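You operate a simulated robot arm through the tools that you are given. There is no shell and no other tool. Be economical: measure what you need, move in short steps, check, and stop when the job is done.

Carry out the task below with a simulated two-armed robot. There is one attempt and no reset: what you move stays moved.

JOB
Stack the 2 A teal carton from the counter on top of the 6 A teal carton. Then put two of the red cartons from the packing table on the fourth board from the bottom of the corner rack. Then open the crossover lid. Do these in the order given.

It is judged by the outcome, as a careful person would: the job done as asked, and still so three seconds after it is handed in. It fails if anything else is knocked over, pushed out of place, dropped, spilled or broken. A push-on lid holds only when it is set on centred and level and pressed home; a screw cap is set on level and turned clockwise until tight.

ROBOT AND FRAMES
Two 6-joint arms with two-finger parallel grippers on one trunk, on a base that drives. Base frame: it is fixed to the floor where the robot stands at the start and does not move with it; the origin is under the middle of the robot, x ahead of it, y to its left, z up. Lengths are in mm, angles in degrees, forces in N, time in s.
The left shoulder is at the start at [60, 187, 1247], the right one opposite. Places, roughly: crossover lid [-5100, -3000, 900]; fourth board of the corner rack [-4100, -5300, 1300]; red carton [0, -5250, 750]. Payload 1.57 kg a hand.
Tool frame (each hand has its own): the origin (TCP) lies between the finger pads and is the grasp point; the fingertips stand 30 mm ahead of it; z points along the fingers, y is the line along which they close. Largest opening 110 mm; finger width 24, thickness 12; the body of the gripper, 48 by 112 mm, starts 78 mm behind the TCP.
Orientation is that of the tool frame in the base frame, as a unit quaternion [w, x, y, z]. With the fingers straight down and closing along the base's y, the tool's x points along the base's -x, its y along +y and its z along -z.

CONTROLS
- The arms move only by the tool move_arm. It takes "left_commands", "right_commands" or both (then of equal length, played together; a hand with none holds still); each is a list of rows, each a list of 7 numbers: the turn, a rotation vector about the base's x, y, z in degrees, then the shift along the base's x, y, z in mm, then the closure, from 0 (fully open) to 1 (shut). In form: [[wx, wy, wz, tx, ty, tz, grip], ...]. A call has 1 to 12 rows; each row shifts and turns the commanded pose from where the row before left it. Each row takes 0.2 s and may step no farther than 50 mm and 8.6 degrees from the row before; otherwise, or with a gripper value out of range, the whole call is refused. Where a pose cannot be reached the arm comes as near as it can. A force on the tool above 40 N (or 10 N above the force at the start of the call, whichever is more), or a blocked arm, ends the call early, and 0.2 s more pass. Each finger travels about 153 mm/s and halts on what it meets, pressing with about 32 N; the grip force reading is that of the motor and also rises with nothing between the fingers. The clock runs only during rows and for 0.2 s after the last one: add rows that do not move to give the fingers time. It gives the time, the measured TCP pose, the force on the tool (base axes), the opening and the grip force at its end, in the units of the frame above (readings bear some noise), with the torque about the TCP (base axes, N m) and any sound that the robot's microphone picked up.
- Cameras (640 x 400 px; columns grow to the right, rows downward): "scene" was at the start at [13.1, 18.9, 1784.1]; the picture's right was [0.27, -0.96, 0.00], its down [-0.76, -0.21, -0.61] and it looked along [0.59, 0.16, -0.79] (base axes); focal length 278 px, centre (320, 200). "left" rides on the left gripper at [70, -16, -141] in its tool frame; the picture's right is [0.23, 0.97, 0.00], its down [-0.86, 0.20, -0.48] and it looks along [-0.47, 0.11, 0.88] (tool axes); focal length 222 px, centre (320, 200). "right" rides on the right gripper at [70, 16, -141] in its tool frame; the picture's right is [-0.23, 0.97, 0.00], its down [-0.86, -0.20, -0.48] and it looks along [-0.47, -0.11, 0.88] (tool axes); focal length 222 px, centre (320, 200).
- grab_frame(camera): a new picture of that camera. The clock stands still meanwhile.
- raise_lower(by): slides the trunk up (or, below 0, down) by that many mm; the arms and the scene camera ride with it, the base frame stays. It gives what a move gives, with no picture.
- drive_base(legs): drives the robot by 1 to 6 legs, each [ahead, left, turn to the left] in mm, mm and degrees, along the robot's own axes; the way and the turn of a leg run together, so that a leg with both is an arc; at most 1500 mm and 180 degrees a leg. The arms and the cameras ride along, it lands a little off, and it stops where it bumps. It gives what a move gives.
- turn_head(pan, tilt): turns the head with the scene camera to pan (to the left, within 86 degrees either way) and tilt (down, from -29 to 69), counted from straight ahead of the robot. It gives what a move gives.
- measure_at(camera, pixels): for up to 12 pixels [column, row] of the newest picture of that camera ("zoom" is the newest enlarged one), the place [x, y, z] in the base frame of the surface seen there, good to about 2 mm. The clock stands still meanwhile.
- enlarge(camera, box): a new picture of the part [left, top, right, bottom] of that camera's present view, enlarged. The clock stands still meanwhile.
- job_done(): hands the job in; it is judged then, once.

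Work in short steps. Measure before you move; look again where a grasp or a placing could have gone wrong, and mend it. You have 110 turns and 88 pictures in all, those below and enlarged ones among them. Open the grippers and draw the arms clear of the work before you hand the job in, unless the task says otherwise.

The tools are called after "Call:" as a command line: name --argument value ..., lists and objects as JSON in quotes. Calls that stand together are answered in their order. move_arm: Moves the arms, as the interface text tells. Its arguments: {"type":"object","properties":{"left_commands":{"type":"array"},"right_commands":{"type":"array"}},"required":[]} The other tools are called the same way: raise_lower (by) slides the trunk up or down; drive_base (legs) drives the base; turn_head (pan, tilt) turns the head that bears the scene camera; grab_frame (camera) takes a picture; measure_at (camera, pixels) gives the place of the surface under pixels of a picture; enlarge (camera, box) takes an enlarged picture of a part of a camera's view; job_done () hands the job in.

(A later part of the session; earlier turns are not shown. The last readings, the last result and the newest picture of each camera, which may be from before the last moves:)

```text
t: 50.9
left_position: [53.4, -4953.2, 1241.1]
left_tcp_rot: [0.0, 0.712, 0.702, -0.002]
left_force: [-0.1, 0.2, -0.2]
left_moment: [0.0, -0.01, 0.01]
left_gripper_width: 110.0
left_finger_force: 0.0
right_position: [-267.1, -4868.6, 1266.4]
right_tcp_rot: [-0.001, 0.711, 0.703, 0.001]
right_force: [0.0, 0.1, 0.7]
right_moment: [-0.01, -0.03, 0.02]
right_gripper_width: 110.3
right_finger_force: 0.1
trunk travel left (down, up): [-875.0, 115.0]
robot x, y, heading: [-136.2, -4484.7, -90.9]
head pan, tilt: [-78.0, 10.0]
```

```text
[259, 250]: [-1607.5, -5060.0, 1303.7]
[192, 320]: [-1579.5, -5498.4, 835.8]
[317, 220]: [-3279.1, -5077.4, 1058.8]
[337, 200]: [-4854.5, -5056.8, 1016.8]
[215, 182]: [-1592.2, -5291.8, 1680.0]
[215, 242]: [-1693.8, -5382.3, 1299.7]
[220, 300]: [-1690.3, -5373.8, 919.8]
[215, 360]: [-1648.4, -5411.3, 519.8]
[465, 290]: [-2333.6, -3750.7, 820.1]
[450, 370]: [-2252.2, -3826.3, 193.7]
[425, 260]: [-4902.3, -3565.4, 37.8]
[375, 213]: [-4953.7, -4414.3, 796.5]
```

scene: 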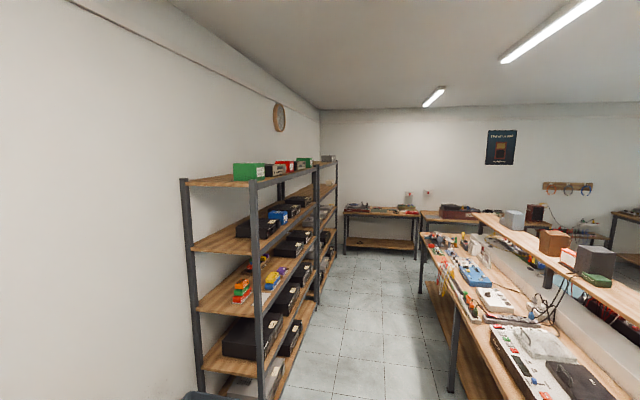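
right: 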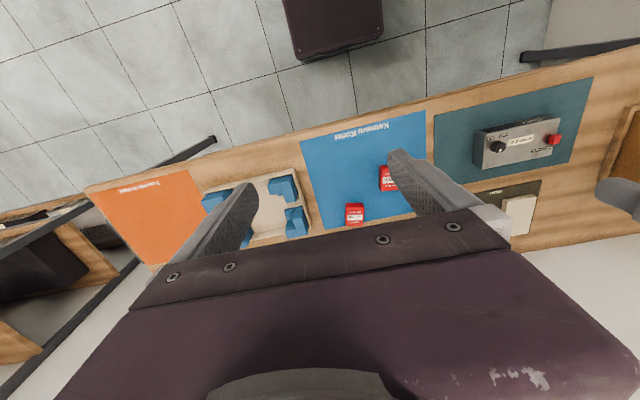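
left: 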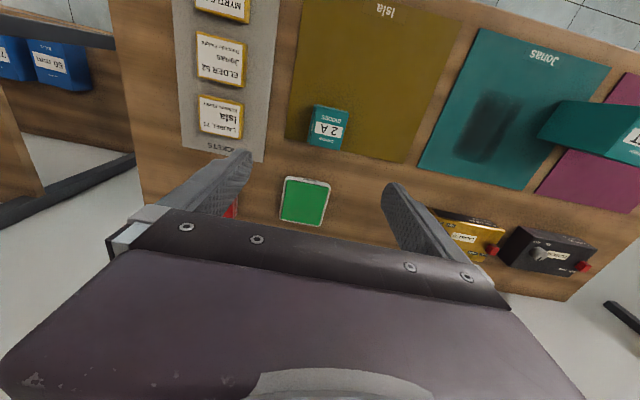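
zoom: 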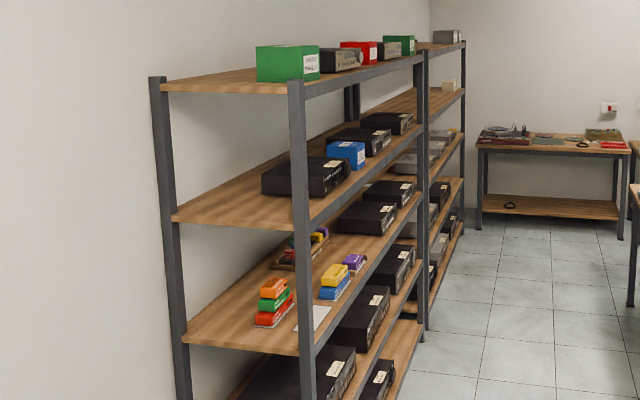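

Boards are at z≈520, 920, 1300, 1680 (plus the bottom one), so the fourth board has ~350 mm headroom: a straight-down hand won't fit. I'll grasp the red cartons with the tool tilted 45° forward so I can place them the same way. First tilt both hands 45° about the base x.

Call:
move_arm --left_commands '[[-7.5, 0, 0, 0, 0, 0, 0], [-7.5, 0, 0, 0, 0, 0, 0], [-7.5, 0, 0, 0, 0, 0, 0], [-7.5, 0, 0, 0, 0, 0, 0], [-7.5, 0, 0, 0, 0, 0, 0], [-7.5, 0, 0, 0, 0, 0, 0]]' --right_commands '[[-7.5, 0, 0, 0, 0, 0, 0], [-7.5, 0, 0, 0, 0, 0, 0], [-7.5, 0, 0, 0, 0, 0, 0], [-7.5, 0, 0, 0, 0, 0, 0], [-7.5, 0, 0, 0, 0, 0, 0], [-7.5, 0, 0, 0, 0, 0, 0]]'

Call:
drive_base --legs '[[130, 115, 0.9]]'

Call:
turn_head --pan -5 --tilt 55

Call:
grab_frame --camera "scene"

Call:
grab_frame --camera "right"

```text
t: 52.3
left_position: [54.4, -4954.6, 1241.3]
left_tcp_rot: [0.272, 0.658, 0.648, -0.27]
left_force: [0.8, -0.7, -0.2]
left_moment: [0.01, 0.02, 0.02]
left_gripper_width: 110.1
left_finger_force: 0.1
right_position: [-268.4, -4881.2, 1272.1]
right_tcp_rot: [0.235, 0.672, 0.657, -0.248]
right_force: [-0.3, 0.6, -0.6]
right_moment: [-0.01, 0.01, 0.03]
right_gripper_width: 109.6
right_finger_force: 0.1
right hand out of reach, approached as far as the arm can: row 6
trunk travel left (down, up): [-875.0, 115.0]
robot x, y, heading: [-131.8, -4484.8, -90.9]
head pan, tilt: [-78.0, 10.0]
```

```text
t: 53.8
left_position: [173.8, -5080.3, 1243.8]
left_tcp_rot: [0.276, 0.653, 0.653, -0.266]
left_force: [0.9, -0.3, 0.4]
left_moment: [0.0, -0.03, 0.0]
left_gripper_width: 110.0
left_finger_force: 0.0
right_position: [-148.1, -5011.0, 1273.3]
right_tcp_rot: [0.237, 0.667, 0.661, -0.247]
right_force: [1.0, 0.2, -0.5]
right_moment: [-0.02, -0.04, -0.01]
right_gripper_width: 110.1
right_finger_force: 0.1
trunk travel left (down, up): [-875.0, 115.0]
robot x, y, heading: [-18.8, -4617.1, -90.0]
head pan, tilt: [-78.0, 10.0]
```

```text
t: 55.2
left_position: [176.7, -5082.5, 1241.4]
left_tcp_rot: [0.274, 0.653, 0.653, -0.267]
left_force: [0.8, 0.5, -0.7]
left_moment: [-0.04, 0.02, 0.02]
left_gripper_width: 110.3
left_finger_force: 0.1
right_position: [-146.8, -5015.4, 1272.9]
right_tcp_rot: [0.236, 0.667, 0.663, -0.246]
right_force: [-0.4, 1.0, 0.8]
right_moment: [0.0, -0.02, 0.02]
right_gripper_width: 109.9
right_finger_force: 0.1
trunk travel left (down, up): [-875.0, 115.0]
robot x, y, heading: [-22.7, -4616.4, -90.0]
head pan, tilt: [-5.0, 55.0]
```

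```text
57 pictures are left
```

scene: 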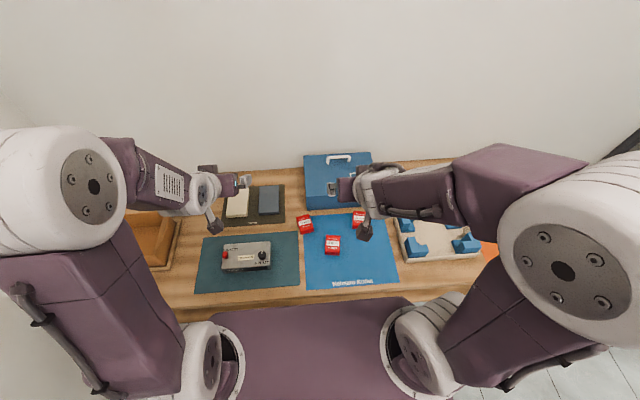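

```text
56 pictures are left
```

right: 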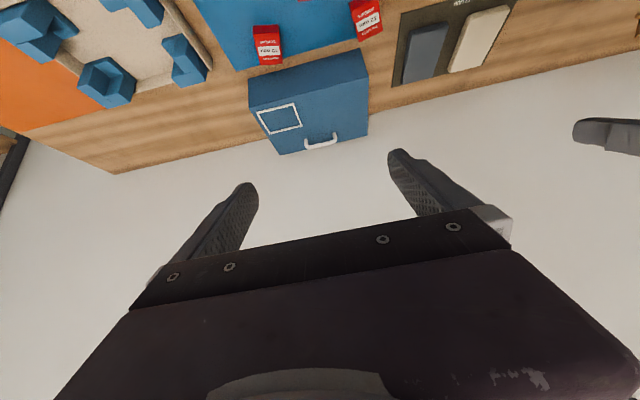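

Right hand stopped at ~40° tilt because it was too near; it will reach farther out. I move it forward over the 6 mm carton with -9° yaw and down to z≈930.

Call:
move_arm --right_commands '[[0, 0, -4.5, 15, -34, 0, 0], [0, 0, -4.5, 15, -34, 0, 0], [0, 0, 0, 3, 0, -48, 0], [0, 0, 0, 0, 0, -48, 0], [0, 0, 0, 0, 0, -49, 0], [0, 0, 0, 0, 0, -49, 0], [0, 0, 0, 0, 0, -49, 0], [0, 0, 0, 0, 0, -49, 0], [0, 0, 0, 0, 0, -49, 0], [0, 0, 0, 0, 0, 0, 0]]'

Call:
grab_frame --camera "right"

```text
t: 57.4
left_position: [176.7, -5082.9, 1241.8]
left_tcp_rot: [0.275, 0.653, 0.654, -0.266]
left_force: [0.4, 0.5, 0.3]
left_moment: [-0.04, -0.02, -0.01]
left_gripper_width: 109.9
left_finger_force: 0.1
right_position: [-85.4, -5135.0, 953.4]
right_tcp_rot: [0.213, 0.717, 0.609, -0.265]
right_force: [0.4, -0.1, 0.7]
right_moment: [0.0, 0.02, -0.01]
right_gripper_width: 110.0
right_finger_force: 0.1
right hand out of reach, approached as far as the arm can: row 6, 7, 8, 9
trunk travel left (down, up): [-875.0, 115.0]
robot x, y, heading: [-21.0, -4616.0, -90.3]
head pan, tilt: [-5.0, 55.0]
```

```text
55 pictures are left
```

right: 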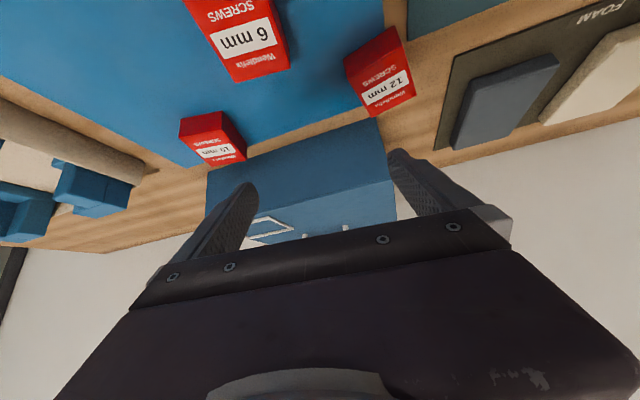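

The tilted hand can't get this low at the present shoulder height. I raise the right hand again, then lower the trunk 280 mm.

Call:
move_arm --right_commands '[[0, 0, 0, 0, 0, 48, 0], [0, 0, 0, 0, 0, 48, 0], [0, 0, 0, 0, 0, 49, 0], [0, 0, 0, 0, 0, 49, 0], [0, 0, 0, 0, 0, 49, 0], [0, 0, 0, 0, 0, 49, 0], [0, 0, 0, 0, 0, 30, 0], [0, 0, 0, 0, 0, 0, 0]]'

Call:
raise_lower --by -280

```text
t: 59.2
left_position: [176.4, -5083.4, 1241.4]
left_tcp_rot: [0.275, 0.653, 0.654, -0.266]
left_force: [-0.7, 0.2, -1.2]
left_moment: [0.01, 0.02, 0.05]
left_gripper_width: 110.1
left_finger_force: 0.1
right_position: [-82.4, -5133.4, 1277.0]
right_tcp_rot: [0.217, 0.717, 0.608, -0.265]
right_force: [0.6, 0.1, 0.3]
right_moment: [0.01, 0.0, 0.04]
right_gripper_width: 110.1
right_finger_force: 0.1
trunk travel left (down, up): [-875.0, 115.0]
robot x, y, heading: [-23.6, -4614.9, -90.1]
head pan, tilt: [-5.0, 55.0]
```

```text
t: 62.1
left_position: [176.1, -5081.2, 961.1]
left_tcp_rot: [0.275, 0.653, 0.654, -0.266]
left_force: [-0.9, 0.2, 0.0]
left_moment: [0.01, 0.02, 0.03]
left_gripper_width: 110.0
left_finger_force: 0.0
right_position: [-83.6, -5132.8, 997.9]
right_tcp_rot: [0.217, 0.717, 0.608, -0.264]
right_force: [0.7, 0.3, -1.1]
right_moment: [-0.03, 0.0, 0.02]
right_gripper_width: 109.9
right_finger_force: 0.0
trunk travel left (down, up): [-595.0, 395.0]
robot x, y, heading: [-19.1, -4612.4, -89.9]
head pan, tilt: [-5.0, 55.0]
```

Right hand at 40° tilt, -9.6° yaw — fine. I move it to over the 6 mm carton, to z≈880, open.

Call:
move_arm --right_commands '[[0, 0, 0, -15, 25, 0, 0], [0, 0, 0, -15.5, 25, 0, 0], [0, 0, 0, 0, 0, -40, 0], [0, 0, 0, 0, 0, -40, 0], [0, 0, 0, 0, 0, -38, 0], [0, 0, 0, 0, 0, 0, 0]]'

Call:
grab_frame --camera "right"

Call:
grab_frame --camera "scene"

```text
t: 63.5
left_position: [177.6, -5082.1, 962.0]
left_tcp_rot: [0.275, 0.653, 0.654, -0.266]
left_force: [0.4, 0.2, 0.2]
left_moment: [0.01, -0.03, 0.02]
left_gripper_width: 110.2
left_finger_force: 0.0
right_position: [-113.2, -5082.9, 879.0]
right_tcp_rot: [0.216, 0.717, 0.607, -0.265]
right_force: [0.5, -0.8, 0.5]
right_moment: [0.0, -0.03, -0.02]
right_gripper_width: 109.8
right_finger_force: 0.0
trunk travel left (down, up): [-595.0, 395.0]
robot x, y, heading: [-23.1, -4616.3, -90.1]
head pan, tilt: [-5.0, 55.0]
```

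```text
54 pictures are left
```

right: 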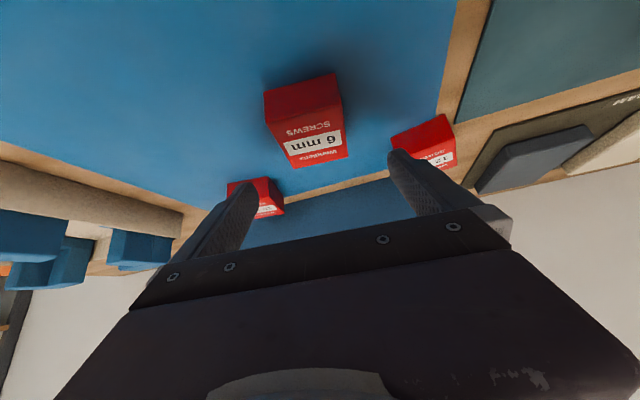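

```text
53 pictures are left
```

scene: 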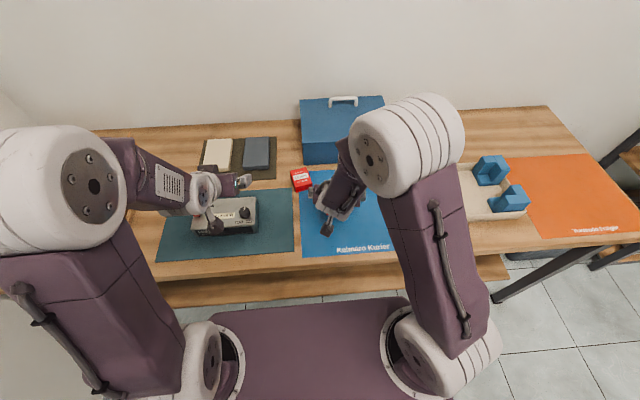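

Carton lies between the fingers with clearance to the others. Go down 46 mm and close.

Call:
move_arm --right_commands '[[0, 0, 0, 0, 0, -30, 0], [0, 0, 0, 0, 0, -15, 0], [0, 0, 0, 0, 0, 0, 0], [0, 0, 0, 0, 0, 0, 1], [0, 0, 0, 0, 0, 0, 1], [0, 0, 0, 0, 0, 0, 1]]'

Call:
grab_frame --camera "right"

```text
t: 64.9
left_position: [175.6, -5082.8, 961.2]
left_tcp_rot: [0.274, 0.653, 0.654, -0.266]
left_force: [0.6, 0.2, 0.9]
left_moment: [-0.02, 0.01, 0.0]
left_gripper_width: 110.0
left_finger_force: 0.1
right_position: [-112.8, -5083.3, 833.8]
right_tcp_rot: [0.217, 0.717, 0.608, -0.265]
right_force: [0.6, -1.0, 0.2]
right_moment: [-0.07, -0.07, 0.03]
right_gripper_width: 54.6
right_finger_force: 32.0
trunk travel left (down, up): [-595.0, 395.0]
robot x, y, heading: [-21.6, -4614.8, -89.9]
head pan, tilt: [-5.0, 55.0]
```

```text
52 pictures are left
```

right: 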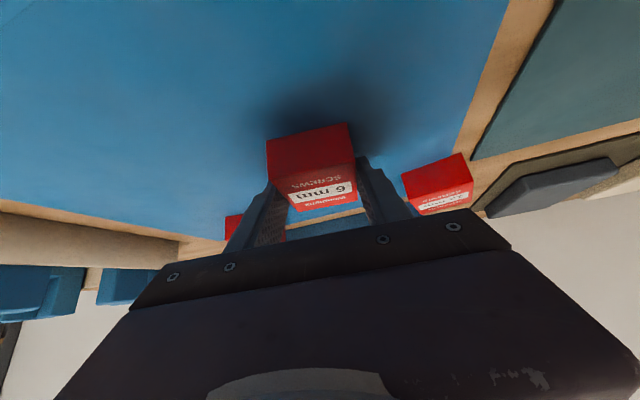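

Gripped (54.6). I lift the right hand, straighten its yaw, then drive right 130 and ahead 40 to bring the left hand to the 12 mm carton.

Call:
move_arm --right_commands '[[0, 0, 0, 0, 0, 20, 1], [0, 0, 0, 0, 0, 45, 1], [0, 0, 4.5, 0, 0, 45, 1], [0, 0, 4.5, -25, 0, 40, 1], [0, 0, 0, -25, 0, 0, 1]]'

Call:
drive_base --legs '[[40, -130, 0]]'

Call:
grab_frame --camera "left"

Call:
grab_frame --camera "right"

```text
t: 66.1
left_position: [175.5, -5082.8, 962.0]
left_tcp_rot: [0.275, 0.653, 0.653, -0.266]
left_force: [1.0, -0.9, 0.7]
left_moment: [-0.01, 0.0, -0.02]
left_gripper_width: 110.1
left_finger_force: 0.0
right_position: [-163.8, -5086.0, 983.3]
right_tcp_rot: [0.237, 0.667, 0.662, -0.247]
right_force: [0.5, -0.2, -1.7]
right_moment: [-0.02, 0.01, 0.01]
right_gripper_width: 54.7
right_finger_force: 32.3
trunk travel left (down, up): [-595.0, 395.0]
robot x, y, heading: [-17.3, -4615.8, -89.8]
head pan, tilt: [-5.0, 55.0]
```

```text
t: 67.4
left_position: [45.9, -5123.5, 962.1]
left_tcp_rot: [0.274, 0.653, 0.654, -0.267]
left_force: [-1.3, 0.6, 0.1]
left_moment: [-0.02, -0.03, 0.0]
left_gripper_width: 110.3
left_finger_force: 0.1
right_position: [-293.7, -5125.2, 983.2]
right_tcp_rot: [0.236, 0.667, 0.663, -0.245]
right_force: [-0.1, -0.3, -1.6]
right_moment: [-0.02, 0.01, -0.02]
right_gripper_width: 54.3
right_finger_force: 32.1
trunk travel left (down, up): [-595.0, 395.0]
robot x, y, heading: [-152.5, -4656.5, -89.8]
head pan, tilt: [-5.0, 55.0]
```

```text
51 pictures are left
```

left: 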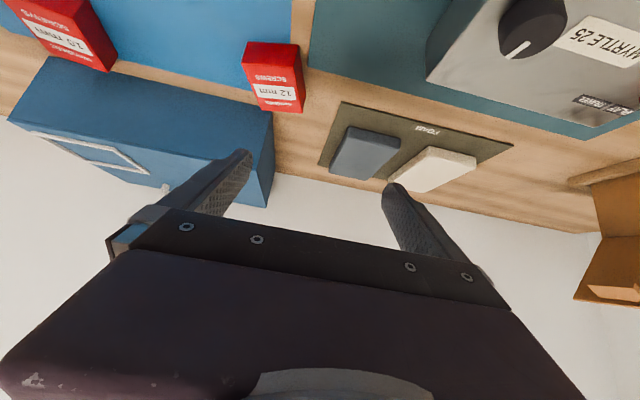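

```text
50 pictures are left
```

right: 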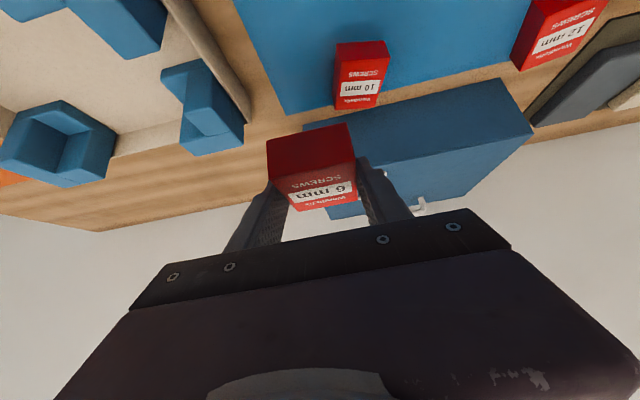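

Measure the blue case's edges and the 12 mm carton again.

Call:
measure_at --camera "left" --pixels '[[262, 103], [300, 108], [247, 50], [296, 50], [270, 125], [150, 80], [150, 110], [250, 150], [360, 150], [440, 165]]'

```text
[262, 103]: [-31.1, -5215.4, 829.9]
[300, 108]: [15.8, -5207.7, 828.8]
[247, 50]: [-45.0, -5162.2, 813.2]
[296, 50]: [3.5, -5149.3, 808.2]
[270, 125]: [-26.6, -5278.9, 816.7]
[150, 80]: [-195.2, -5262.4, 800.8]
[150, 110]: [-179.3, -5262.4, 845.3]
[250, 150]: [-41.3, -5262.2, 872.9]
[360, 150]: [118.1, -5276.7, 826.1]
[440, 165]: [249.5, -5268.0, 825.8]
```

12 mm carton unchanged. Left hand goes to (-17,-5180,880) with +12° yaw.

Call:
move_arm --left_commands '[[0, 0, 6, -31.5, -28, 0, 0], [0, 0, 6, -31.5, -28.5, 0, 0], [0, 0, 0, 0, 0, -41, 0], [0, 0, 0, 0, 0, -41, 0], [0, 0, 0, 0, 0, 0, 0]]'

Call:
grab_frame --camera "left"

```text
t: 68.6
left_position: [-19.7, -5179.1, 878.4]
left_tcp_rot: [0.302, 0.581, 0.718, -0.236]
left_force: [1.2, 0.3, -0.1]
left_moment: [0.0, -0.01, 0.01]
left_gripper_width: 110.0
left_finger_force: 0.0
right_position: [-294.1, -5126.0, 984.5]
right_tcp_rot: [0.237, 0.666, 0.663, -0.247]
right_force: [0.9, -0.3, -1.3]
right_moment: [0.01, 0.02, 0.01]
right_gripper_width: 54.6
right_finger_force: 32.2
trunk travel left (down, up): [-595.0, 395.0]
robot x, y, heading: [-151.0, -4658.6, -89.9]
head pan, tilt: [-5.0, 55.0]
```

```text
49 pictures are left
```

left: 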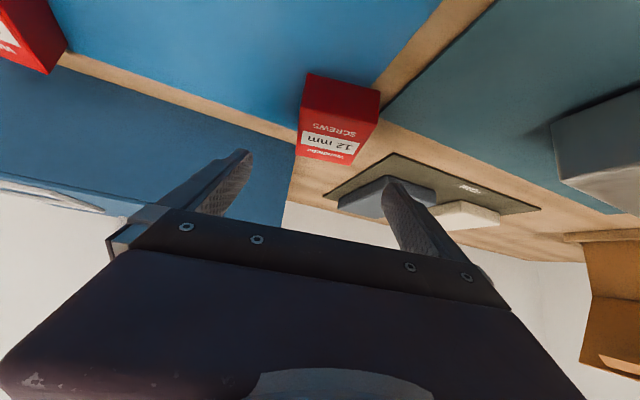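

Aligned. Down 47 mm and close.

Call:
move_arm --left_commands '[[0, 0, 0, 1.5, 0, -30, 0], [0, 0, 0, 0, 0, -16, 0], [0, 0, 0, 0, 0, 0, 0], [0, 0, 0, 0, 0, 0, 1], [0, 0, 0, 0, 0, 0, 1], [0, 0, 0, 0, 0, 0, 1]]'

Call:
grab_frame --camera "left"

```text
t: 70.0
left_position: [-17.2, -5180.4, 834.0]
left_tcp_rot: [0.301, 0.581, 0.718, -0.236]
left_force: [0.6, -0.3, 0.0]
left_moment: [0.02, 0.05, -0.01]
left_gripper_width: 54.2
left_finger_force: 32.4
right_position: [-293.6, -5125.1, 982.2]
right_tcp_rot: [0.236, 0.667, 0.663, -0.246]
right_force: [0.6, -0.7, -0.7]
right_moment: [0.01, -0.02, -0.01]
right_gripper_width: 54.5
right_finger_force: 31.9
trunk travel left (down, up): [-595.0, 395.0]
robot x, y, heading: [-154.0, -4660.5, -89.5]
head pan, tilt: [-5.0, 55.0]
```

```text
48 pictures are left
```

left: 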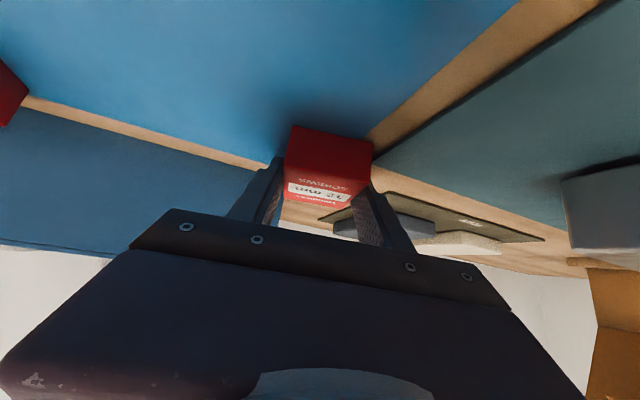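

Both cartons held. Lift the left hand, straighten yaw, raise the trunk 390 and back off to y≈-4400.

Call:
move_arm --left_commands '[[0, 0, 0, 0, 0, 20, 1], [0, 0, 0, 0, 0, 45, 1], [0, 0, -6, 0, 15, 45, 1], [0, 0, -6, 10, 35, 40, 1], [0, 0, 0, 10, 0, 0, 1]]'

Call:
raise_lower --by 390

Call:
drive_base --legs '[[-260, 0, -0.5]]'

Call:
turn_head --pan -65 --tilt 25

Call:
grab_frame --camera "scene"

```text
refused: row 4 steps farther than a row can; nothing moved
```

```text
t: 73.7
left_position: [-16.7, -5180.6, 1223.8]
left_tcp_rot: [0.301, 0.58, 0.719, -0.236]
left_force: [0.1, -0.1, -1.1]
left_moment: [-0.01, 0.02, 0.0]
left_gripper_width: 54.6
left_finger_force: 32.2
right_position: [-293.1, -5125.1, 1373.3]
right_tcp_rot: [0.237, 0.666, 0.663, -0.245]
right_force: [-0.5, 0.3, -1.2]
right_moment: [-0.01, 0.03, -0.03]
right_gripper_width: 54.7
right_finger_force: 31.5
trunk travel left (down, up): [-985.0, 5.0]
robot x, y, heading: [-154.2, -4655.6, -89.8]
head pan, tilt: [-5.0, 55.0]
```

```text
t: 75.6
left_position: [-21.3, -4930.3, 1221.6]
left_tcp_rot: [0.299, 0.585, 0.716, -0.237]
left_force: [1.2, -0.3, -2.2]
left_moment: [0.03, 0.01, 0.0]
left_gripper_width: 54.9
left_finger_force: 31.4
right_position: [-298.9, -4872.4, 1372.5]
right_tcp_rot: [0.234, 0.67, 0.66, -0.246]
right_force: [0.1, 0.7, -1.1]
right_moment: [0.03, 0.0, 0.02]
right_gripper_width: 54.6
right_finger_force: 31.9
trunk travel left (down, up): [-985.0, 5.0]
robot x, y, heading: [-151.0, -4401.3, -90.4]
head pan, tilt: [-5.0, 55.0]
```

```text
t: 76.9
left_position: [-20.5, -4926.3, 1223.6]
left_tcp_rot: [0.3, 0.584, 0.716, -0.236]
left_force: [-0.1, -0.4, -0.9]
left_moment: [0.02, -0.01, -0.02]
left_gripper_width: 54.7
left_finger_force: 32.1
right_position: [-298.4, -4869.8, 1373.9]
right_tcp_rot: [0.235, 0.67, 0.66, -0.247]
right_force: [-0.4, -1.3, -1.2]
right_moment: [0.01, -0.02, 0.04]
right_gripper_width: 54.5
right_finger_force: 31.7
trunk travel left (down, up): [-985.0, 5.0]
robot x, y, heading: [-149.9, -4400.3, -90.4]
head pan, tilt: [-65.0, 25.0]
```

```text
47 pictures are left
```

scene: 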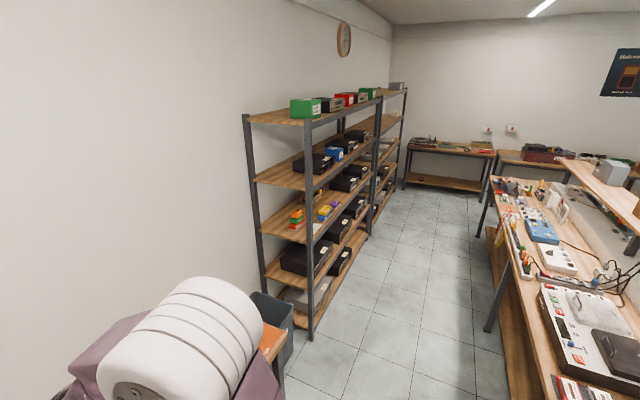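

The refusal was harmless: the trunk lifted both. Now lift and straighten the left hand with smaller steps, and strafe along the aisle.

Call:
move_arm --left_commands '[[0, 0, -6, 0, 0, 45, 1], [0, 0, -6, 0, 15, 40, 1], [0, 0, 0, 10, 25, 40, 1], [0, 0, 0, 10, 10, 25, 1]]'

Call:
drive_base --legs '[[0, -1500, 0.4]]'

Call:
grab_frame --camera "scene"

```text
t: 77.9
left_position: [0.4, -4875.8, 1373.4]
left_tcp_rot: [0.274, 0.656, 0.651, -0.268]
left_force: [-0.4, -0.5, -1.0]
left_moment: [-0.01, -0.03, 0.02]
left_gripper_width: 54.5
left_finger_force: 31.9
right_position: [-298.5, -4867.4, 1374.2]
right_tcp_rot: [0.236, 0.669, 0.659, -0.248]
right_force: [-0.5, -0.2, -1.3]
right_moment: [-0.02, -0.02, 0.02]
right_gripper_width: 54.3
right_finger_force: 32.2
trunk travel left (down, up): [-985.0, 5.0]
robot x, y, heading: [-148.2, -4400.9, -90.4]
head pan, tilt: [-65.0, 25.0]
```

```text
t: 85.3
left_position: [-1495.8, -4861.5, 1374.3]
left_tcp_rot: [0.272, 0.659, 0.648, -0.268]
left_force: [0.3, 0.1, -1.8]
left_moment: [-0.03, 0.01, -0.03]
left_gripper_width: 54.5
left_finger_force: 31.9
right_position: [-1792.9, -4850.3, 1374.4]
right_tcp_rot: [0.234, 0.673, 0.656, -0.249]
right_force: [0.1, -0.4, -1.7]
right_moment: [0.05, 0.0, 0.02]
right_gripper_width: 54.9
right_finger_force: 32.1
trunk travel left (down, up): [-985.0, 5.0]
robot x, y, heading: [-1641.2, -4381.6, -90.8]
head pan, tilt: [-65.0, 25.0]
```

```text
46 pictures are left
```

scene: 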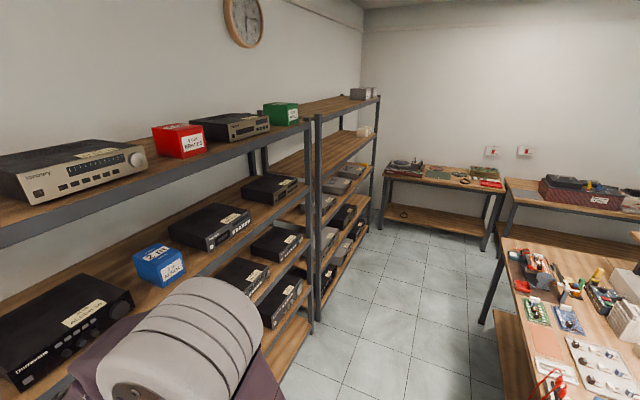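

The fourth board of the corner rack looks empty except a white item at its far end. Continue to x≈-3850.

Call:
drive_base --legs '[[0, 0, 0.8], [0, -1400, 0], [0, -800, 0]]'

Call:
turn_head --pan -15 --tilt 25

Call:
grab_frame --camera "scene"

```text
t: 96.5
left_position: [-3687.5, -4868.4, 1373.9]
left_tcp_rot: [0.275, 0.651, 0.655, -0.267]
left_force: [0.3, -0.2, -1.9]
left_moment: [0.01, -0.03, -0.03]
left_gripper_width: 54.2
left_finger_force: 31.9
right_position: [-3985.7, -4862.9, 1375.0]
right_tcp_rot: [0.237, 0.665, 0.665, -0.245]
right_force: [-0.1, -0.8, -1.1]
right_moment: [-0.01, 0.03, 0.01]
right_gripper_width: 54.5
right_finger_force: 31.9
trunk travel left (down, up): [-985.0, 5.0]
robot x, y, heading: [-3846.8, -4394.4, -89.6]
head pan, tilt: [-65.0, 25.0]
```

```text
t: 97.7
left_position: [-3688.5, -4868.6, 1373.9]
left_tcp_rot: [0.275, 0.651, 0.656, -0.266]
left_force: [-0.3, -0.1, -2.2]
left_moment: [0.0, 0.01, 0.02]
left_gripper_width: 54.9
left_finger_force: 31.6
right_position: [-3987.5, -4862.3, 1374.6]
right_tcp_rot: [0.238, 0.665, 0.665, -0.245]
right_force: [0.3, 0.8, -0.7]
right_moment: [-0.02, 0.0, -0.01]
right_gripper_width: 54.5
right_finger_force: 32.3
trunk travel left (down, up): [-985.0, 5.0]
robot x, y, heading: [-3845.6, -4391.8, -90.0]
head pan, tilt: [-15.0, 25.0]
```

```text
45 pictures are left
```

scene: 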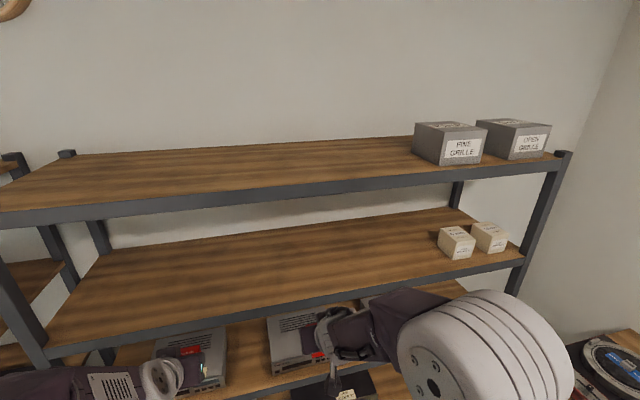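

Measure the board's surface, front lip and the underside of the board above, plus the white cartons.

Call:
measure_at --camera "scene" --pixels '[[300, 240], [200, 290], [300, 295], [300, 305], [300, 195], [300, 188], [456, 240], [488, 238], [440, 250], [60, 340], [520, 255], [380, 275]]'

Call:
grab_frame --camera "right"

```text
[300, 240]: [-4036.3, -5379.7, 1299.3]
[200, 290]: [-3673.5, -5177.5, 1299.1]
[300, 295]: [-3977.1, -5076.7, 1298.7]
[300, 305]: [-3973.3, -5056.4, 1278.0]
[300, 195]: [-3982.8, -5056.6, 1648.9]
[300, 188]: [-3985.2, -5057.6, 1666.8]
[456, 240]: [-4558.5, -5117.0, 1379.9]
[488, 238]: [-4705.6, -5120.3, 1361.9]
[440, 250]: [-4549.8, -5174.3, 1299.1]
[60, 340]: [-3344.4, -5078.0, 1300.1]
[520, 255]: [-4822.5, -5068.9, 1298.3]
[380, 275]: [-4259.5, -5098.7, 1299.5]
```

```text
44 pictures are left
```

right: 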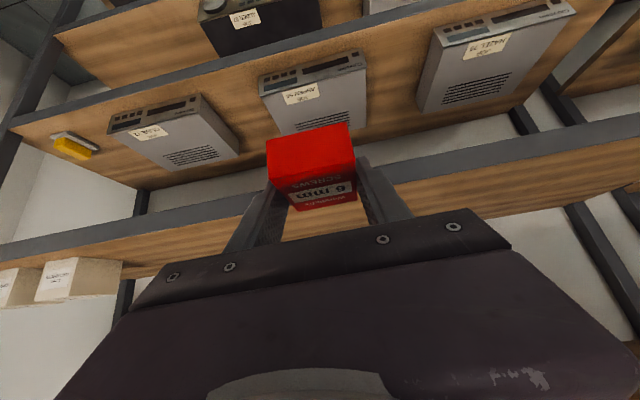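

Board at z 1299, lip at y -5057, next board's lip bottom ≈1640. Cartons' bottoms are at ≈1338, so I drive ahead 285 to bring them over the board.

Call:
drive_base --legs '[[150, 0, 0], [135, 0, 0]]'

Call:
turn_head --pan 0 --tilt 40

Call:
grab_frame --camera "scene"

Call:
grab_frame --camera "right"

```text
t: 99.9
left_position: [-3687.2, -5147.5, 1374.3]
left_tcp_rot: [0.276, 0.651, 0.655, -0.267]
left_force: [0.8, 0.5, -0.9]
left_moment: [0.02, 0.01, 0.02]
left_gripper_width: 54.5
left_finger_force: 31.9
right_position: [-3985.2, -5143.0, 1376.3]
right_tcp_rot: [0.238, 0.665, 0.664, -0.247]
right_force: [-0.1, 0.2, -1.7]
right_moment: [0.0, 0.01, -0.01]
right_gripper_width: 54.4
right_finger_force: 31.8
trunk travel left (down, up): [-985.0, 5.0]
robot x, y, heading: [-3845.2, -4670.8, -89.7]
head pan, tilt: [-15.0, 25.0]
```

```text
t: 100.7
left_position: [-3686.8, -5152.6, 1373.7]
left_tcp_rot: [0.275, 0.651, 0.655, -0.266]
left_force: [-0.5, 0.5, -1.0]
left_moment: [0.03, 0.02, -0.02]
left_gripper_width: 54.6
left_finger_force: 32.1
right_position: [-3985.2, -5146.6, 1373.4]
right_tcp_rot: [0.237, 0.665, 0.664, -0.246]
right_force: [-0.4, -0.2, -0.6]
right_moment: [-0.01, 0.0, 0.01]
right_gripper_width: 54.6
right_finger_force: 31.7
trunk travel left (down, up): [-985.0, 5.0]
robot x, y, heading: [-3843.8, -4678.1, -89.5]
head pan, tilt: [0.0, 40.0]
```

```text
43 pictures are left
```

scene: 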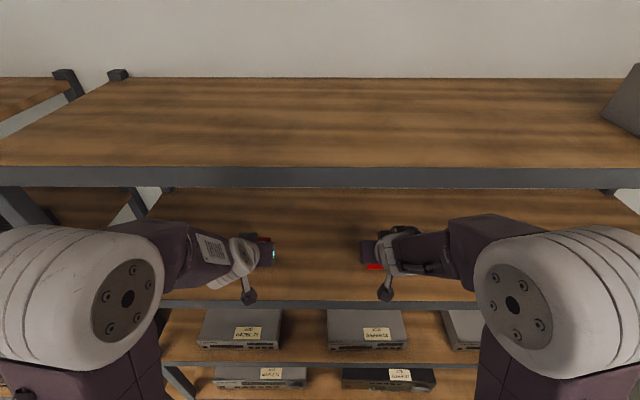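

```text
42 pictures are left
```

right: 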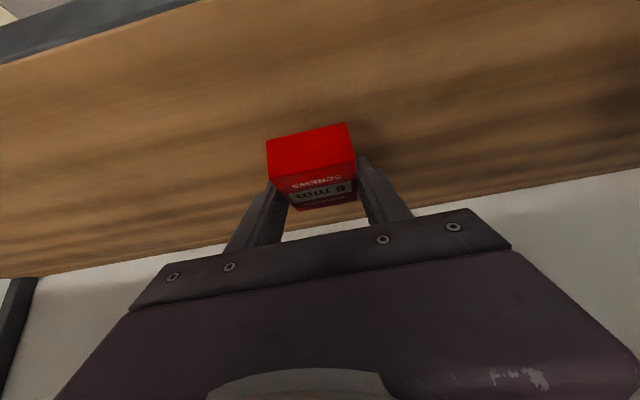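

Both over the board. Lower 33 mm together, then creep.

Call:
move_arm --left_commands '[[0, 0, 0, 0, 0, -20, 1], [0, 0, 0, 0, 0, -13, 1], [0, 0, 0, 0, 0, 0, 1]]' --right_commands '[[0, 0, 0, 0, 0, -20, 1], [0, 0, 0, 0, 0, -13, 1], [0, 0, 0, 0, 0, 0, 1]]'

Call:
move_arm --left_commands '[[0, 0, 0, 0, 0, -1.5, 1], [0, 0, 0, 0, 0, -1, 1], [0, 0, 0, 0, 0, 0, 1]]' --right_commands '[[0, 0, 0, 0, 0, -1.5, 1], [0, 0, 0, 0, 0, -1, 1], [0, 0, 0, 0, 0, 0, 1]]'

Call:
grab_frame --camera "right"

Call:
grab_frame --camera "left"

```text
t: 101.5
left_position: [-3687.3, -5151.5, 1341.0]
left_tcp_rot: [0.275, 0.651, 0.656, -0.265]
left_force: [0.7, 0.6, -1.5]
left_moment: [0.03, -0.02, -0.01]
left_gripper_width: 54.7
left_finger_force: 31.9
right_position: [-3985.6, -5146.2, 1339.9]
right_tcp_rot: [0.237, 0.665, 0.665, -0.245]
right_force: [0.4, -0.8, -2.2]
right_moment: [0.04, 0.03, 0.02]
right_gripper_width: 54.4
right_finger_force: 31.7
trunk travel left (down, up): [-985.0, 5.0]
robot x, y, heading: [-3846.2, -4672.5, -89.6]
head pan, tilt: [0.0, 40.0]
```

```text
t: 102.3
left_position: [-3686.1, -5150.9, 1339.1]
left_tcp_rot: [0.276, 0.651, 0.655, -0.267]
left_force: [0.4, 0.2, -2.6]
left_moment: [0.02, 0.0, 0.04]
left_gripper_width: 54.5
left_finger_force: 32.0
right_position: [-3985.8, -5146.9, 1337.3]
right_tcp_rot: [0.237, 0.665, 0.664, -0.245]
right_force: [0.4, -0.7, -1.5]
right_moment: [0.01, 0.01, 0.0]
right_gripper_width: 54.8
right_finger_force: 32.1
trunk travel left (down, up): [-985.0, 5.0]
robot x, y, heading: [-3843.8, -4675.2, -89.5]
head pan, tilt: [0.0, 40.0]
```

```text
41 pictures are left
```

right: 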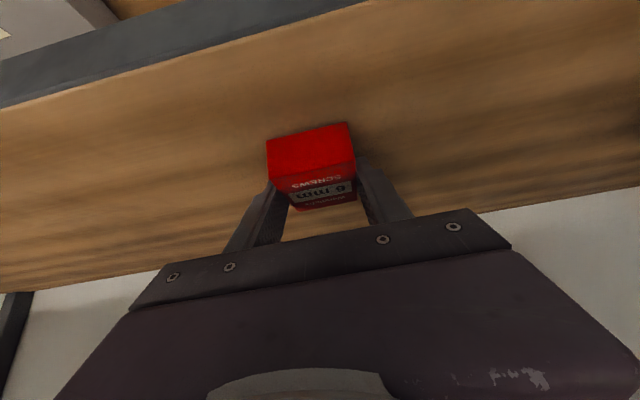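

```text
40 pictures are left
```

left: 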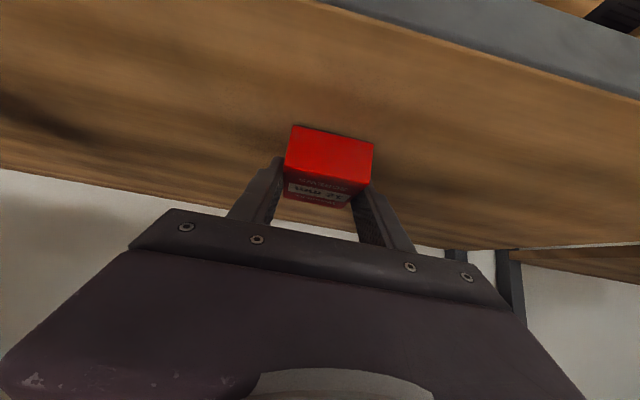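

Creep down more until each registers contact.

Call:
move_arm --left_commands '[[0, 0, 0, 0, 0, -1, 1], [0, 0, 0, 0, 0, -1, 1], [0, 0, 0, 0, 0, -0.7, 1], [0, 0, 0, 0, 0, 0, 1]]' --right_commands '[[0, 0, 0, 0, 0, -1, 1], [0, 0, 0, 0, 0, -0.5, 1], [0, 0, 0, 0, 0, 0, 1], [0, 0, 0, 0, 0, 0, 1]]'

Call:
move_arm --left_commands '[[0, 0, 0, 0, 0, -0.7, 1], [0, 0, 0, 0, 0, 0, 1]]' --right_commands '[[0, 0, 0, 0, 0, -0.7, 1], [0, 0, 0, 0, 0, 0, 1]]'

```text
t: 103.3
left_position: [-3686.9, -5152.8, 1335.1]
left_tcp_rot: [0.275, 0.651, 0.656, -0.266]
left_force: [0.4, 0.5, -0.7]
left_moment: [0.02, -0.05, 0.02]
left_gripper_width: 54.7
left_finger_force: 31.7
right_position: [-3986.1, -5146.6, 1335.6]
right_tcp_rot: [0.237, 0.665, 0.664, -0.245]
right_force: [1.1, -0.2, -2.8]
right_moment: [0.0, 0.0, 0.02]
right_gripper_width: 54.7
right_finger_force: 31.5
trunk travel left (down, up): [-985.0, 5.0]
robot x, y, heading: [-3845.8, -4679.0, -89.7]
head pan, tilt: [0.0, 40.0]
```

```text
t: 103.9
left_position: [-3687.6, -5153.0, 1334.5]
left_tcp_rot: [0.276, 0.651, 0.655, -0.267]
left_force: [0.1, 0.8, -2.5]
left_moment: [0.02, -0.03, -0.01]
left_gripper_width: 54.7
left_finger_force: 31.7
right_position: [-3984.8, -5146.7, 1335.6]
right_tcp_rot: [0.237, 0.665, 0.665, -0.245]
right_force: [-0.2, -0.1, -1.4]
right_moment: [0.05, -0.03, 0.01]
right_gripper_width: 54.5
right_finger_force: 32.4
trunk travel left (down, up): [-985.0, 5.0]
robot x, y, heading: [-3843.1, -4674.0, -89.5]
head pan, tilt: [0.0, 40.0]
```

Call:
move_arm --left_commands '[[0, 0, 0, 0, 0, -0.7, 1], [0, 0, 0, 0, 0, 0, 1]]' --right_commands '[[0, 0, 0, 0, 0, -1, 1], [0, 0, 0, 0, 0, 0, 1]]'

Call:
move_arm --left_commands '[[0, 0, 0, 0, 0, -0.7, 1], [0, 0, 0, 0, 0, 0, 1]]' --right_commands '[[0, 0, 0, 0, 0, -0.7, 1], [0, 0, 0, 0, 0, 0, 1]]'

```text
t: 104.5
left_position: [-3686.9, -5151.5, 1334.6]
left_tcp_rot: [0.276, 0.651, 0.655, -0.266]
left_force: [-0.9, -0.5, -1.5]
left_moment: [0.02, 0.0, -0.02]
left_gripper_width: 54.4
left_finger_force: 32.4
right_position: [-3985.1, -5145.9, 1335.2]
right_tcp_rot: [0.237, 0.665, 0.664, -0.245]
right_force: [0.6, -0.2, -1.0]
right_moment: [0.03, -0.01, 0.02]
right_gripper_width: 54.6
right_finger_force: 31.8
trunk travel left (down, up): [-985.0, 5.0]
robot x, y, heading: [-3847.9, -4675.9, -89.5]
head pan, tilt: [0.0, 40.0]
```

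```text
t: 105.1
left_position: [-3687.7, -5151.8, 1333.4]
left_tcp_rot: [0.276, 0.651, 0.656, -0.265]
left_force: [0.6, -1.4, 5.1]
left_moment: [0.1, 0.13, 0.04]
left_gripper_width: 54.6
left_finger_force: 31.7
right_position: [-3984.2, -5145.0, 1335.2]
right_tcp_rot: [0.237, 0.665, 0.664, -0.245]
right_force: [0.6, 0.7, -0.5]
right_moment: [0.02, -0.01, -0.02]
right_gripper_width: 54.9
right_finger_force: 32.2
trunk travel left (down, up): [-985.0, 5.0]
robot x, y, heading: [-3845.9, -4673.2, -89.7]
head pan, tilt: [0.0, 40.0]
```

Left has touched (5 N). Right needs a hair more.

Call:
move_arm --right_commands '[[0, 0, 0, 0, 0, -0.7, 1], [0, 0, 0, 0, 0, -0.5, 1], [0, 0, 0, 0, 0, 0, 1]]'

```text
t: 105.9
left_position: [-3687.1, -5150.6, 1333.9]
left_tcp_rot: [0.276, 0.65, 0.656, -0.265]
left_force: [0.3, -3.8, 8.5]
left_moment: [-0.01, 0.25, 0.1]
left_gripper_width: 54.8
left_finger_force: 32.1
right_position: [-3986.1, -5146.1, 1333.7]
right_tcp_rot: [0.238, 0.666, 0.663, -0.246]
right_force: [0.7, 0.2, 2.2]
right_moment: [-0.11, -0.1, -0.02]
right_gripper_width: 54.5
right_finger_force: 32.1
trunk travel left (down, up): [-985.0, 5.0]
robot x, y, heading: [-3848.3, -4675.9, -89.8]
head pan, tilt: [0.0, 40.0]
```

Both touch. Open both and withdraw up-and-back, along the tool axis.

Call:
move_arm --left_commands '[[0, 0, 0, 0, 0, 0.5, 0.7], [0, 0, 0, 0, 0, 0, 0.3], [0, 0, 0, 0, 0, 0, 0.1], [0, 0, 0, 0, 0, 0, 0.1], [0, 0, 0, 0, 20, 20, 0.1], [0, 0, 0, 0, 30, 30, 0.1]]' --right_commands '[[0, 0, 0, 0, 0, 0.5, 0.7], [0, 0, 0, 0, 0, 0, 0.3], [0, 0, 0, 0, 0, 0, 0.1], [0, 0, 0, 0, 0, 0, 0.1], [0, 0, 0, 0, 20, 20, 0.1], [0, 0, 0, 0, 30, 30, 0.1]]'

Call:
drive_base --legs '[[-280, 0, 0]]'

Call:
grab_frame --camera "scene"

```text
t: 107.3
left_position: [-3687.6, -5091.0, 1388.0]
left_tcp_rot: [0.277, 0.651, 0.654, -0.267]
left_force: [0.1, 0.5, 0.2]
left_moment: [-0.07, -0.01, 0.03]
left_gripper_width: 98.7
left_finger_force: 0.1
right_position: [-3984.9, -5087.8, 1387.8]
right_tcp_rot: [0.239, 0.664, 0.663, -0.248]
right_force: [0.1, 1.0, 0.2]
right_moment: [-0.05, -0.02, 0.01]
right_gripper_width: 99.0
right_finger_force: 0.0
trunk travel left (down, up): [-985.0, 5.0]
robot x, y, heading: [-3849.2, -4676.8, -89.6]
head pan, tilt: [0.0, 40.0]
```

```text
t: 109.2
left_position: [-3689.8, -4830.7, 1383.4]
left_tcp_rot: [0.274, 0.652, 0.656, -0.264]
left_force: [0.5, -0.3, 0.1]
left_moment: [0.04, 0.01, -0.01]
left_gripper_width: 98.9
left_finger_force: 0.1
right_position: [-3986.4, -4826.0, 1383.4]
right_tcp_rot: [0.236, 0.666, 0.665, -0.244]
right_force: [0.2, -1.1, 0.4]
right_moment: [0.06, -0.01, -0.02]
right_gripper_width: 99.1
right_finger_force: 0.1
trunk travel left (down, up): [-985.0, 5.0]
robot x, y, heading: [-3848.0, -4401.3, -89.9]
head pan, tilt: [0.0, 40.0]
```

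```text
39 pictures are left
```

scene: 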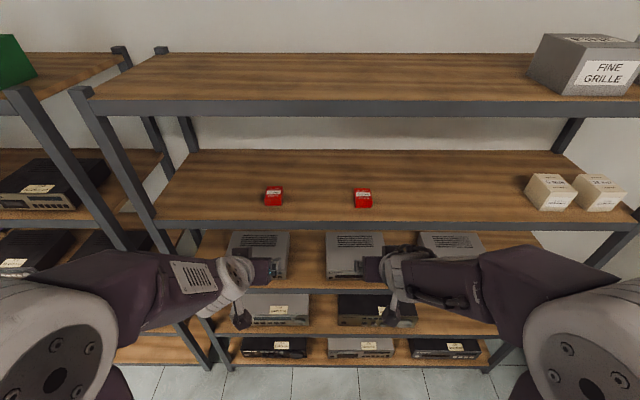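

Two red cartons rest flat on the fourth board (five boards counted: 140, 520, 920, 1300, 1680). Now I turn right to face -x and look for the crossover lid.

Call:
drive_base --legs '[[0, 0, -90]]'

Call:
turn_head --pan -30 --tilt 22

Call:
grab_frame --camera "scene"

```text
t: 113.5
left_position: [-4274.3, -4549.7, 1385.4]
left_tcp_rot: [0.002, 0.924, -0.008, -0.382]
left_force: [0.6, -0.4, 0.2]
left_moment: [-0.01, -0.01, 0.0]
left_gripper_width: 99.1
left_finger_force: 0.0
right_position: [-4262.5, -4253.7, 1385.6]
right_tcp_rot: [-0.01, 0.94, -0.012, -0.341]
right_force: [0.6, 0.2, 0.9]
right_moment: [-0.04, 0.02, 0.04]
right_gripper_width: 98.8
right_finger_force: 0.1
trunk travel left (down, up): [-985.0, 5.0]
robot x, y, heading: [-3848.7, -4399.4, 179.0]
head pan, tilt: [0.0, 40.0]
```

```text
t: 114.5
left_position: [-4273.3, -4550.9, 1384.7]
left_tcp_rot: [0.002, 0.924, -0.009, -0.382]
left_force: [0.3, 0.4, 0.6]
left_moment: [0.02, -0.01, 0.02]
left_gripper_width: 99.2
left_finger_force: 0.1
right_position: [-4262.3, -4253.1, 1384.8]
right_tcp_rot: [-0.01, 0.94, -0.012, -0.341]
right_force: [0.5, 0.7, -0.2]
right_moment: [-0.02, -0.02, -0.01]
right_gripper_width: 99.2
right_finger_force: 0.1
trunk travel left (down, up): [-985.0, 5.0]
robot x, y, heading: [-3848.9, -4400.6, 178.9]
head pan, tilt: [-30.0, 22.0]
```

```text
38 pictures are left
```

scene: 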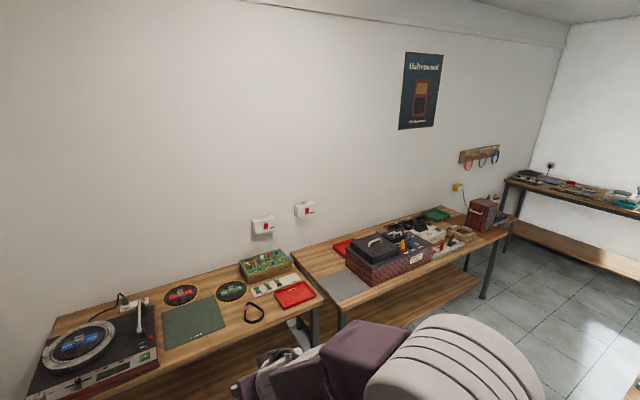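

The second bench near (400,250) should hold the crossover lid. I enlarge it.

Call:
enlarge --camera "scene" --box '[290, 180, 530, 330]'

Call:
measure_at --camera "scene" --pixels '[[375, 245], [400, 262], [360, 285], [330, 280], [300, 255], [322, 298], [470, 243], [510, 225], [415, 240], [345, 308]]'

```text
2.67 times, centred on (410, 255) of scene
```

zoom: 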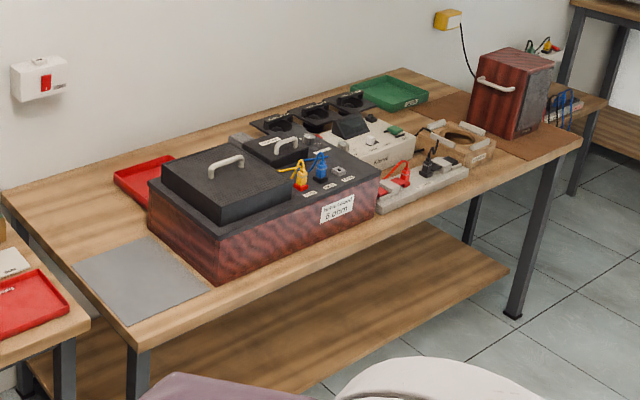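

```text
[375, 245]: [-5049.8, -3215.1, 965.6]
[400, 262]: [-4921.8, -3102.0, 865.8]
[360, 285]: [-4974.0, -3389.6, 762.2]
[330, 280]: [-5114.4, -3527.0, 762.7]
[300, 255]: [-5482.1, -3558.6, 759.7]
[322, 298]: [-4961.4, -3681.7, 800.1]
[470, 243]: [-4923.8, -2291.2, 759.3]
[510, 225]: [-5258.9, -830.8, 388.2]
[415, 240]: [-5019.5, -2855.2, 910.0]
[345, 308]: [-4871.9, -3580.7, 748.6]
```

The speaker cabinet has a large lid and a smaller lid with a handle near (-5100,-2990). I check the lane to the right for the main bench's end.

Call:
turn_head --pan -75 --tilt 30

Call:
grab_frame --camera "scene"

```text
t: 115.6
left_position: [-4274.3, -4549.9, 1383.6]
left_tcp_rot: [0.002, 0.924, -0.008, -0.382]
left_force: [0.4, 0.6, 0.0]
left_moment: [0.01, 0.0, 0.03]
left_gripper_width: 99.2
left_finger_force: 0.0
right_position: [-4262.5, -4252.3, 1385.3]
right_tcp_rot: [-0.01, 0.94, -0.012, -0.341]
right_force: [-0.4, 0.3, -0.4]
right_moment: [-0.02, 0.02, 0.01]
right_gripper_width: 99.1
right_finger_force: 0.1
trunk travel left (down, up): [-985.0, 5.0]
robot x, y, heading: [-3849.7, -4404.6, 179.1]
head pan, tilt: [-75.0, 30.0]
```

```text
36 pictures are left
```

scene: 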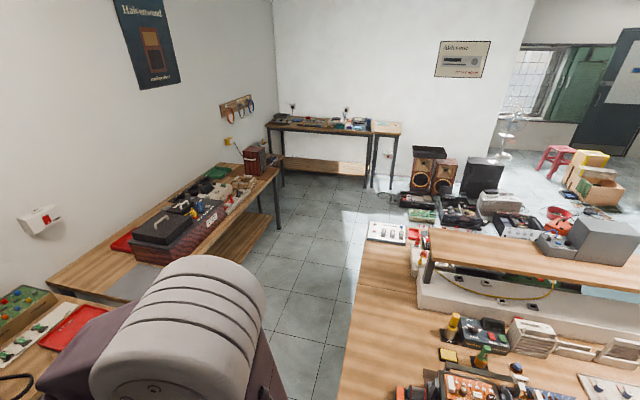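

Call:
measure_at --camera "scene" --pixels '[[352, 310], [340, 385], [362, 245], [275, 170], [270, 215], [395, 400], [130, 275], [100, 310]]'

```text
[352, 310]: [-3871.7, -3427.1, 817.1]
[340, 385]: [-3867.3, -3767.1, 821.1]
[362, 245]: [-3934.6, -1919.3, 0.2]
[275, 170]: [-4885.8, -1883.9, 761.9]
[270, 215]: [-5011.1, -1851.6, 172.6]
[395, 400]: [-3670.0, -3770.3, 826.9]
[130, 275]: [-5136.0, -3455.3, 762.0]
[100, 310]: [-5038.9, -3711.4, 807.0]
```

Main bench edge at x=-3870, target bench front x≈-4870: a 1 m lane. Drive ahead to x≈-4430, then strafe right to y≈-3100.

Call:
drive_base --legs '[[580, 0, 1], [0, -1300, 0]]'

Call:
turn_head --pan -8 --tilt 48

Call:
grab_frame --camera "scene"

```text
t: 125.1
left_position: [-4867.5, -3237.3, 1385.6]
left_tcp_rot: [0.008, 0.924, 0.007, -0.381]
left_force: [0.1, 0.3, 0.3]
left_moment: [0.0, -0.02, -0.02]
left_gripper_width: 98.9
left_finger_force: 0.1
right_position: [-4865.7, -2939.4, 1385.0]
right_tcp_rot: [-0.006, 0.94, 0.003, -0.341]
right_force: [0.0, 0.1, 0.3]
right_moment: [0.05, 0.0, -0.03]
right_gripper_width: 99.0
right_finger_force: 0.0
trunk travel left (down, up): [-985.0, 5.0]
robot x, y, heading: [-4443.4, -3075.5, -179.3]
head pan, tilt: [-75.0, 30.0]
```

```text
t: 126.5
left_position: [-4866.7, -3235.8, 1384.1]
left_tcp_rot: [0.009, 0.924, 0.008, -0.383]
left_force: [0.4, -1.0, -0.3]
left_moment: [-0.01, 0.02, 0.0]
left_gripper_width: 98.9
left_finger_force: 0.1
right_position: [-4866.4, -2939.7, 1385.4]
right_tcp_rot: [-0.005, 0.94, 0.003, -0.341]
right_force: [0.4, 0.2, 0.1]
right_moment: [-0.01, -0.01, 0.01]
right_gripper_width: 99.1
right_finger_force: 0.1
trunk travel left (down, up): [-985.0, 5.0]
robot x, y, heading: [-4449.6, -3077.8, -179.4]
head pan, tilt: [-8.0, 48.0]
```

```text
35 pictures are left
```

scene: 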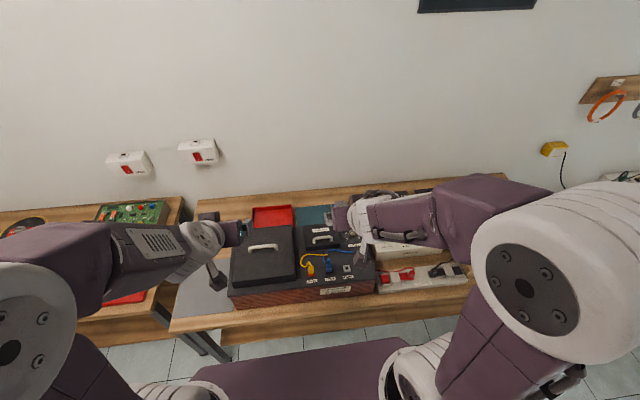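

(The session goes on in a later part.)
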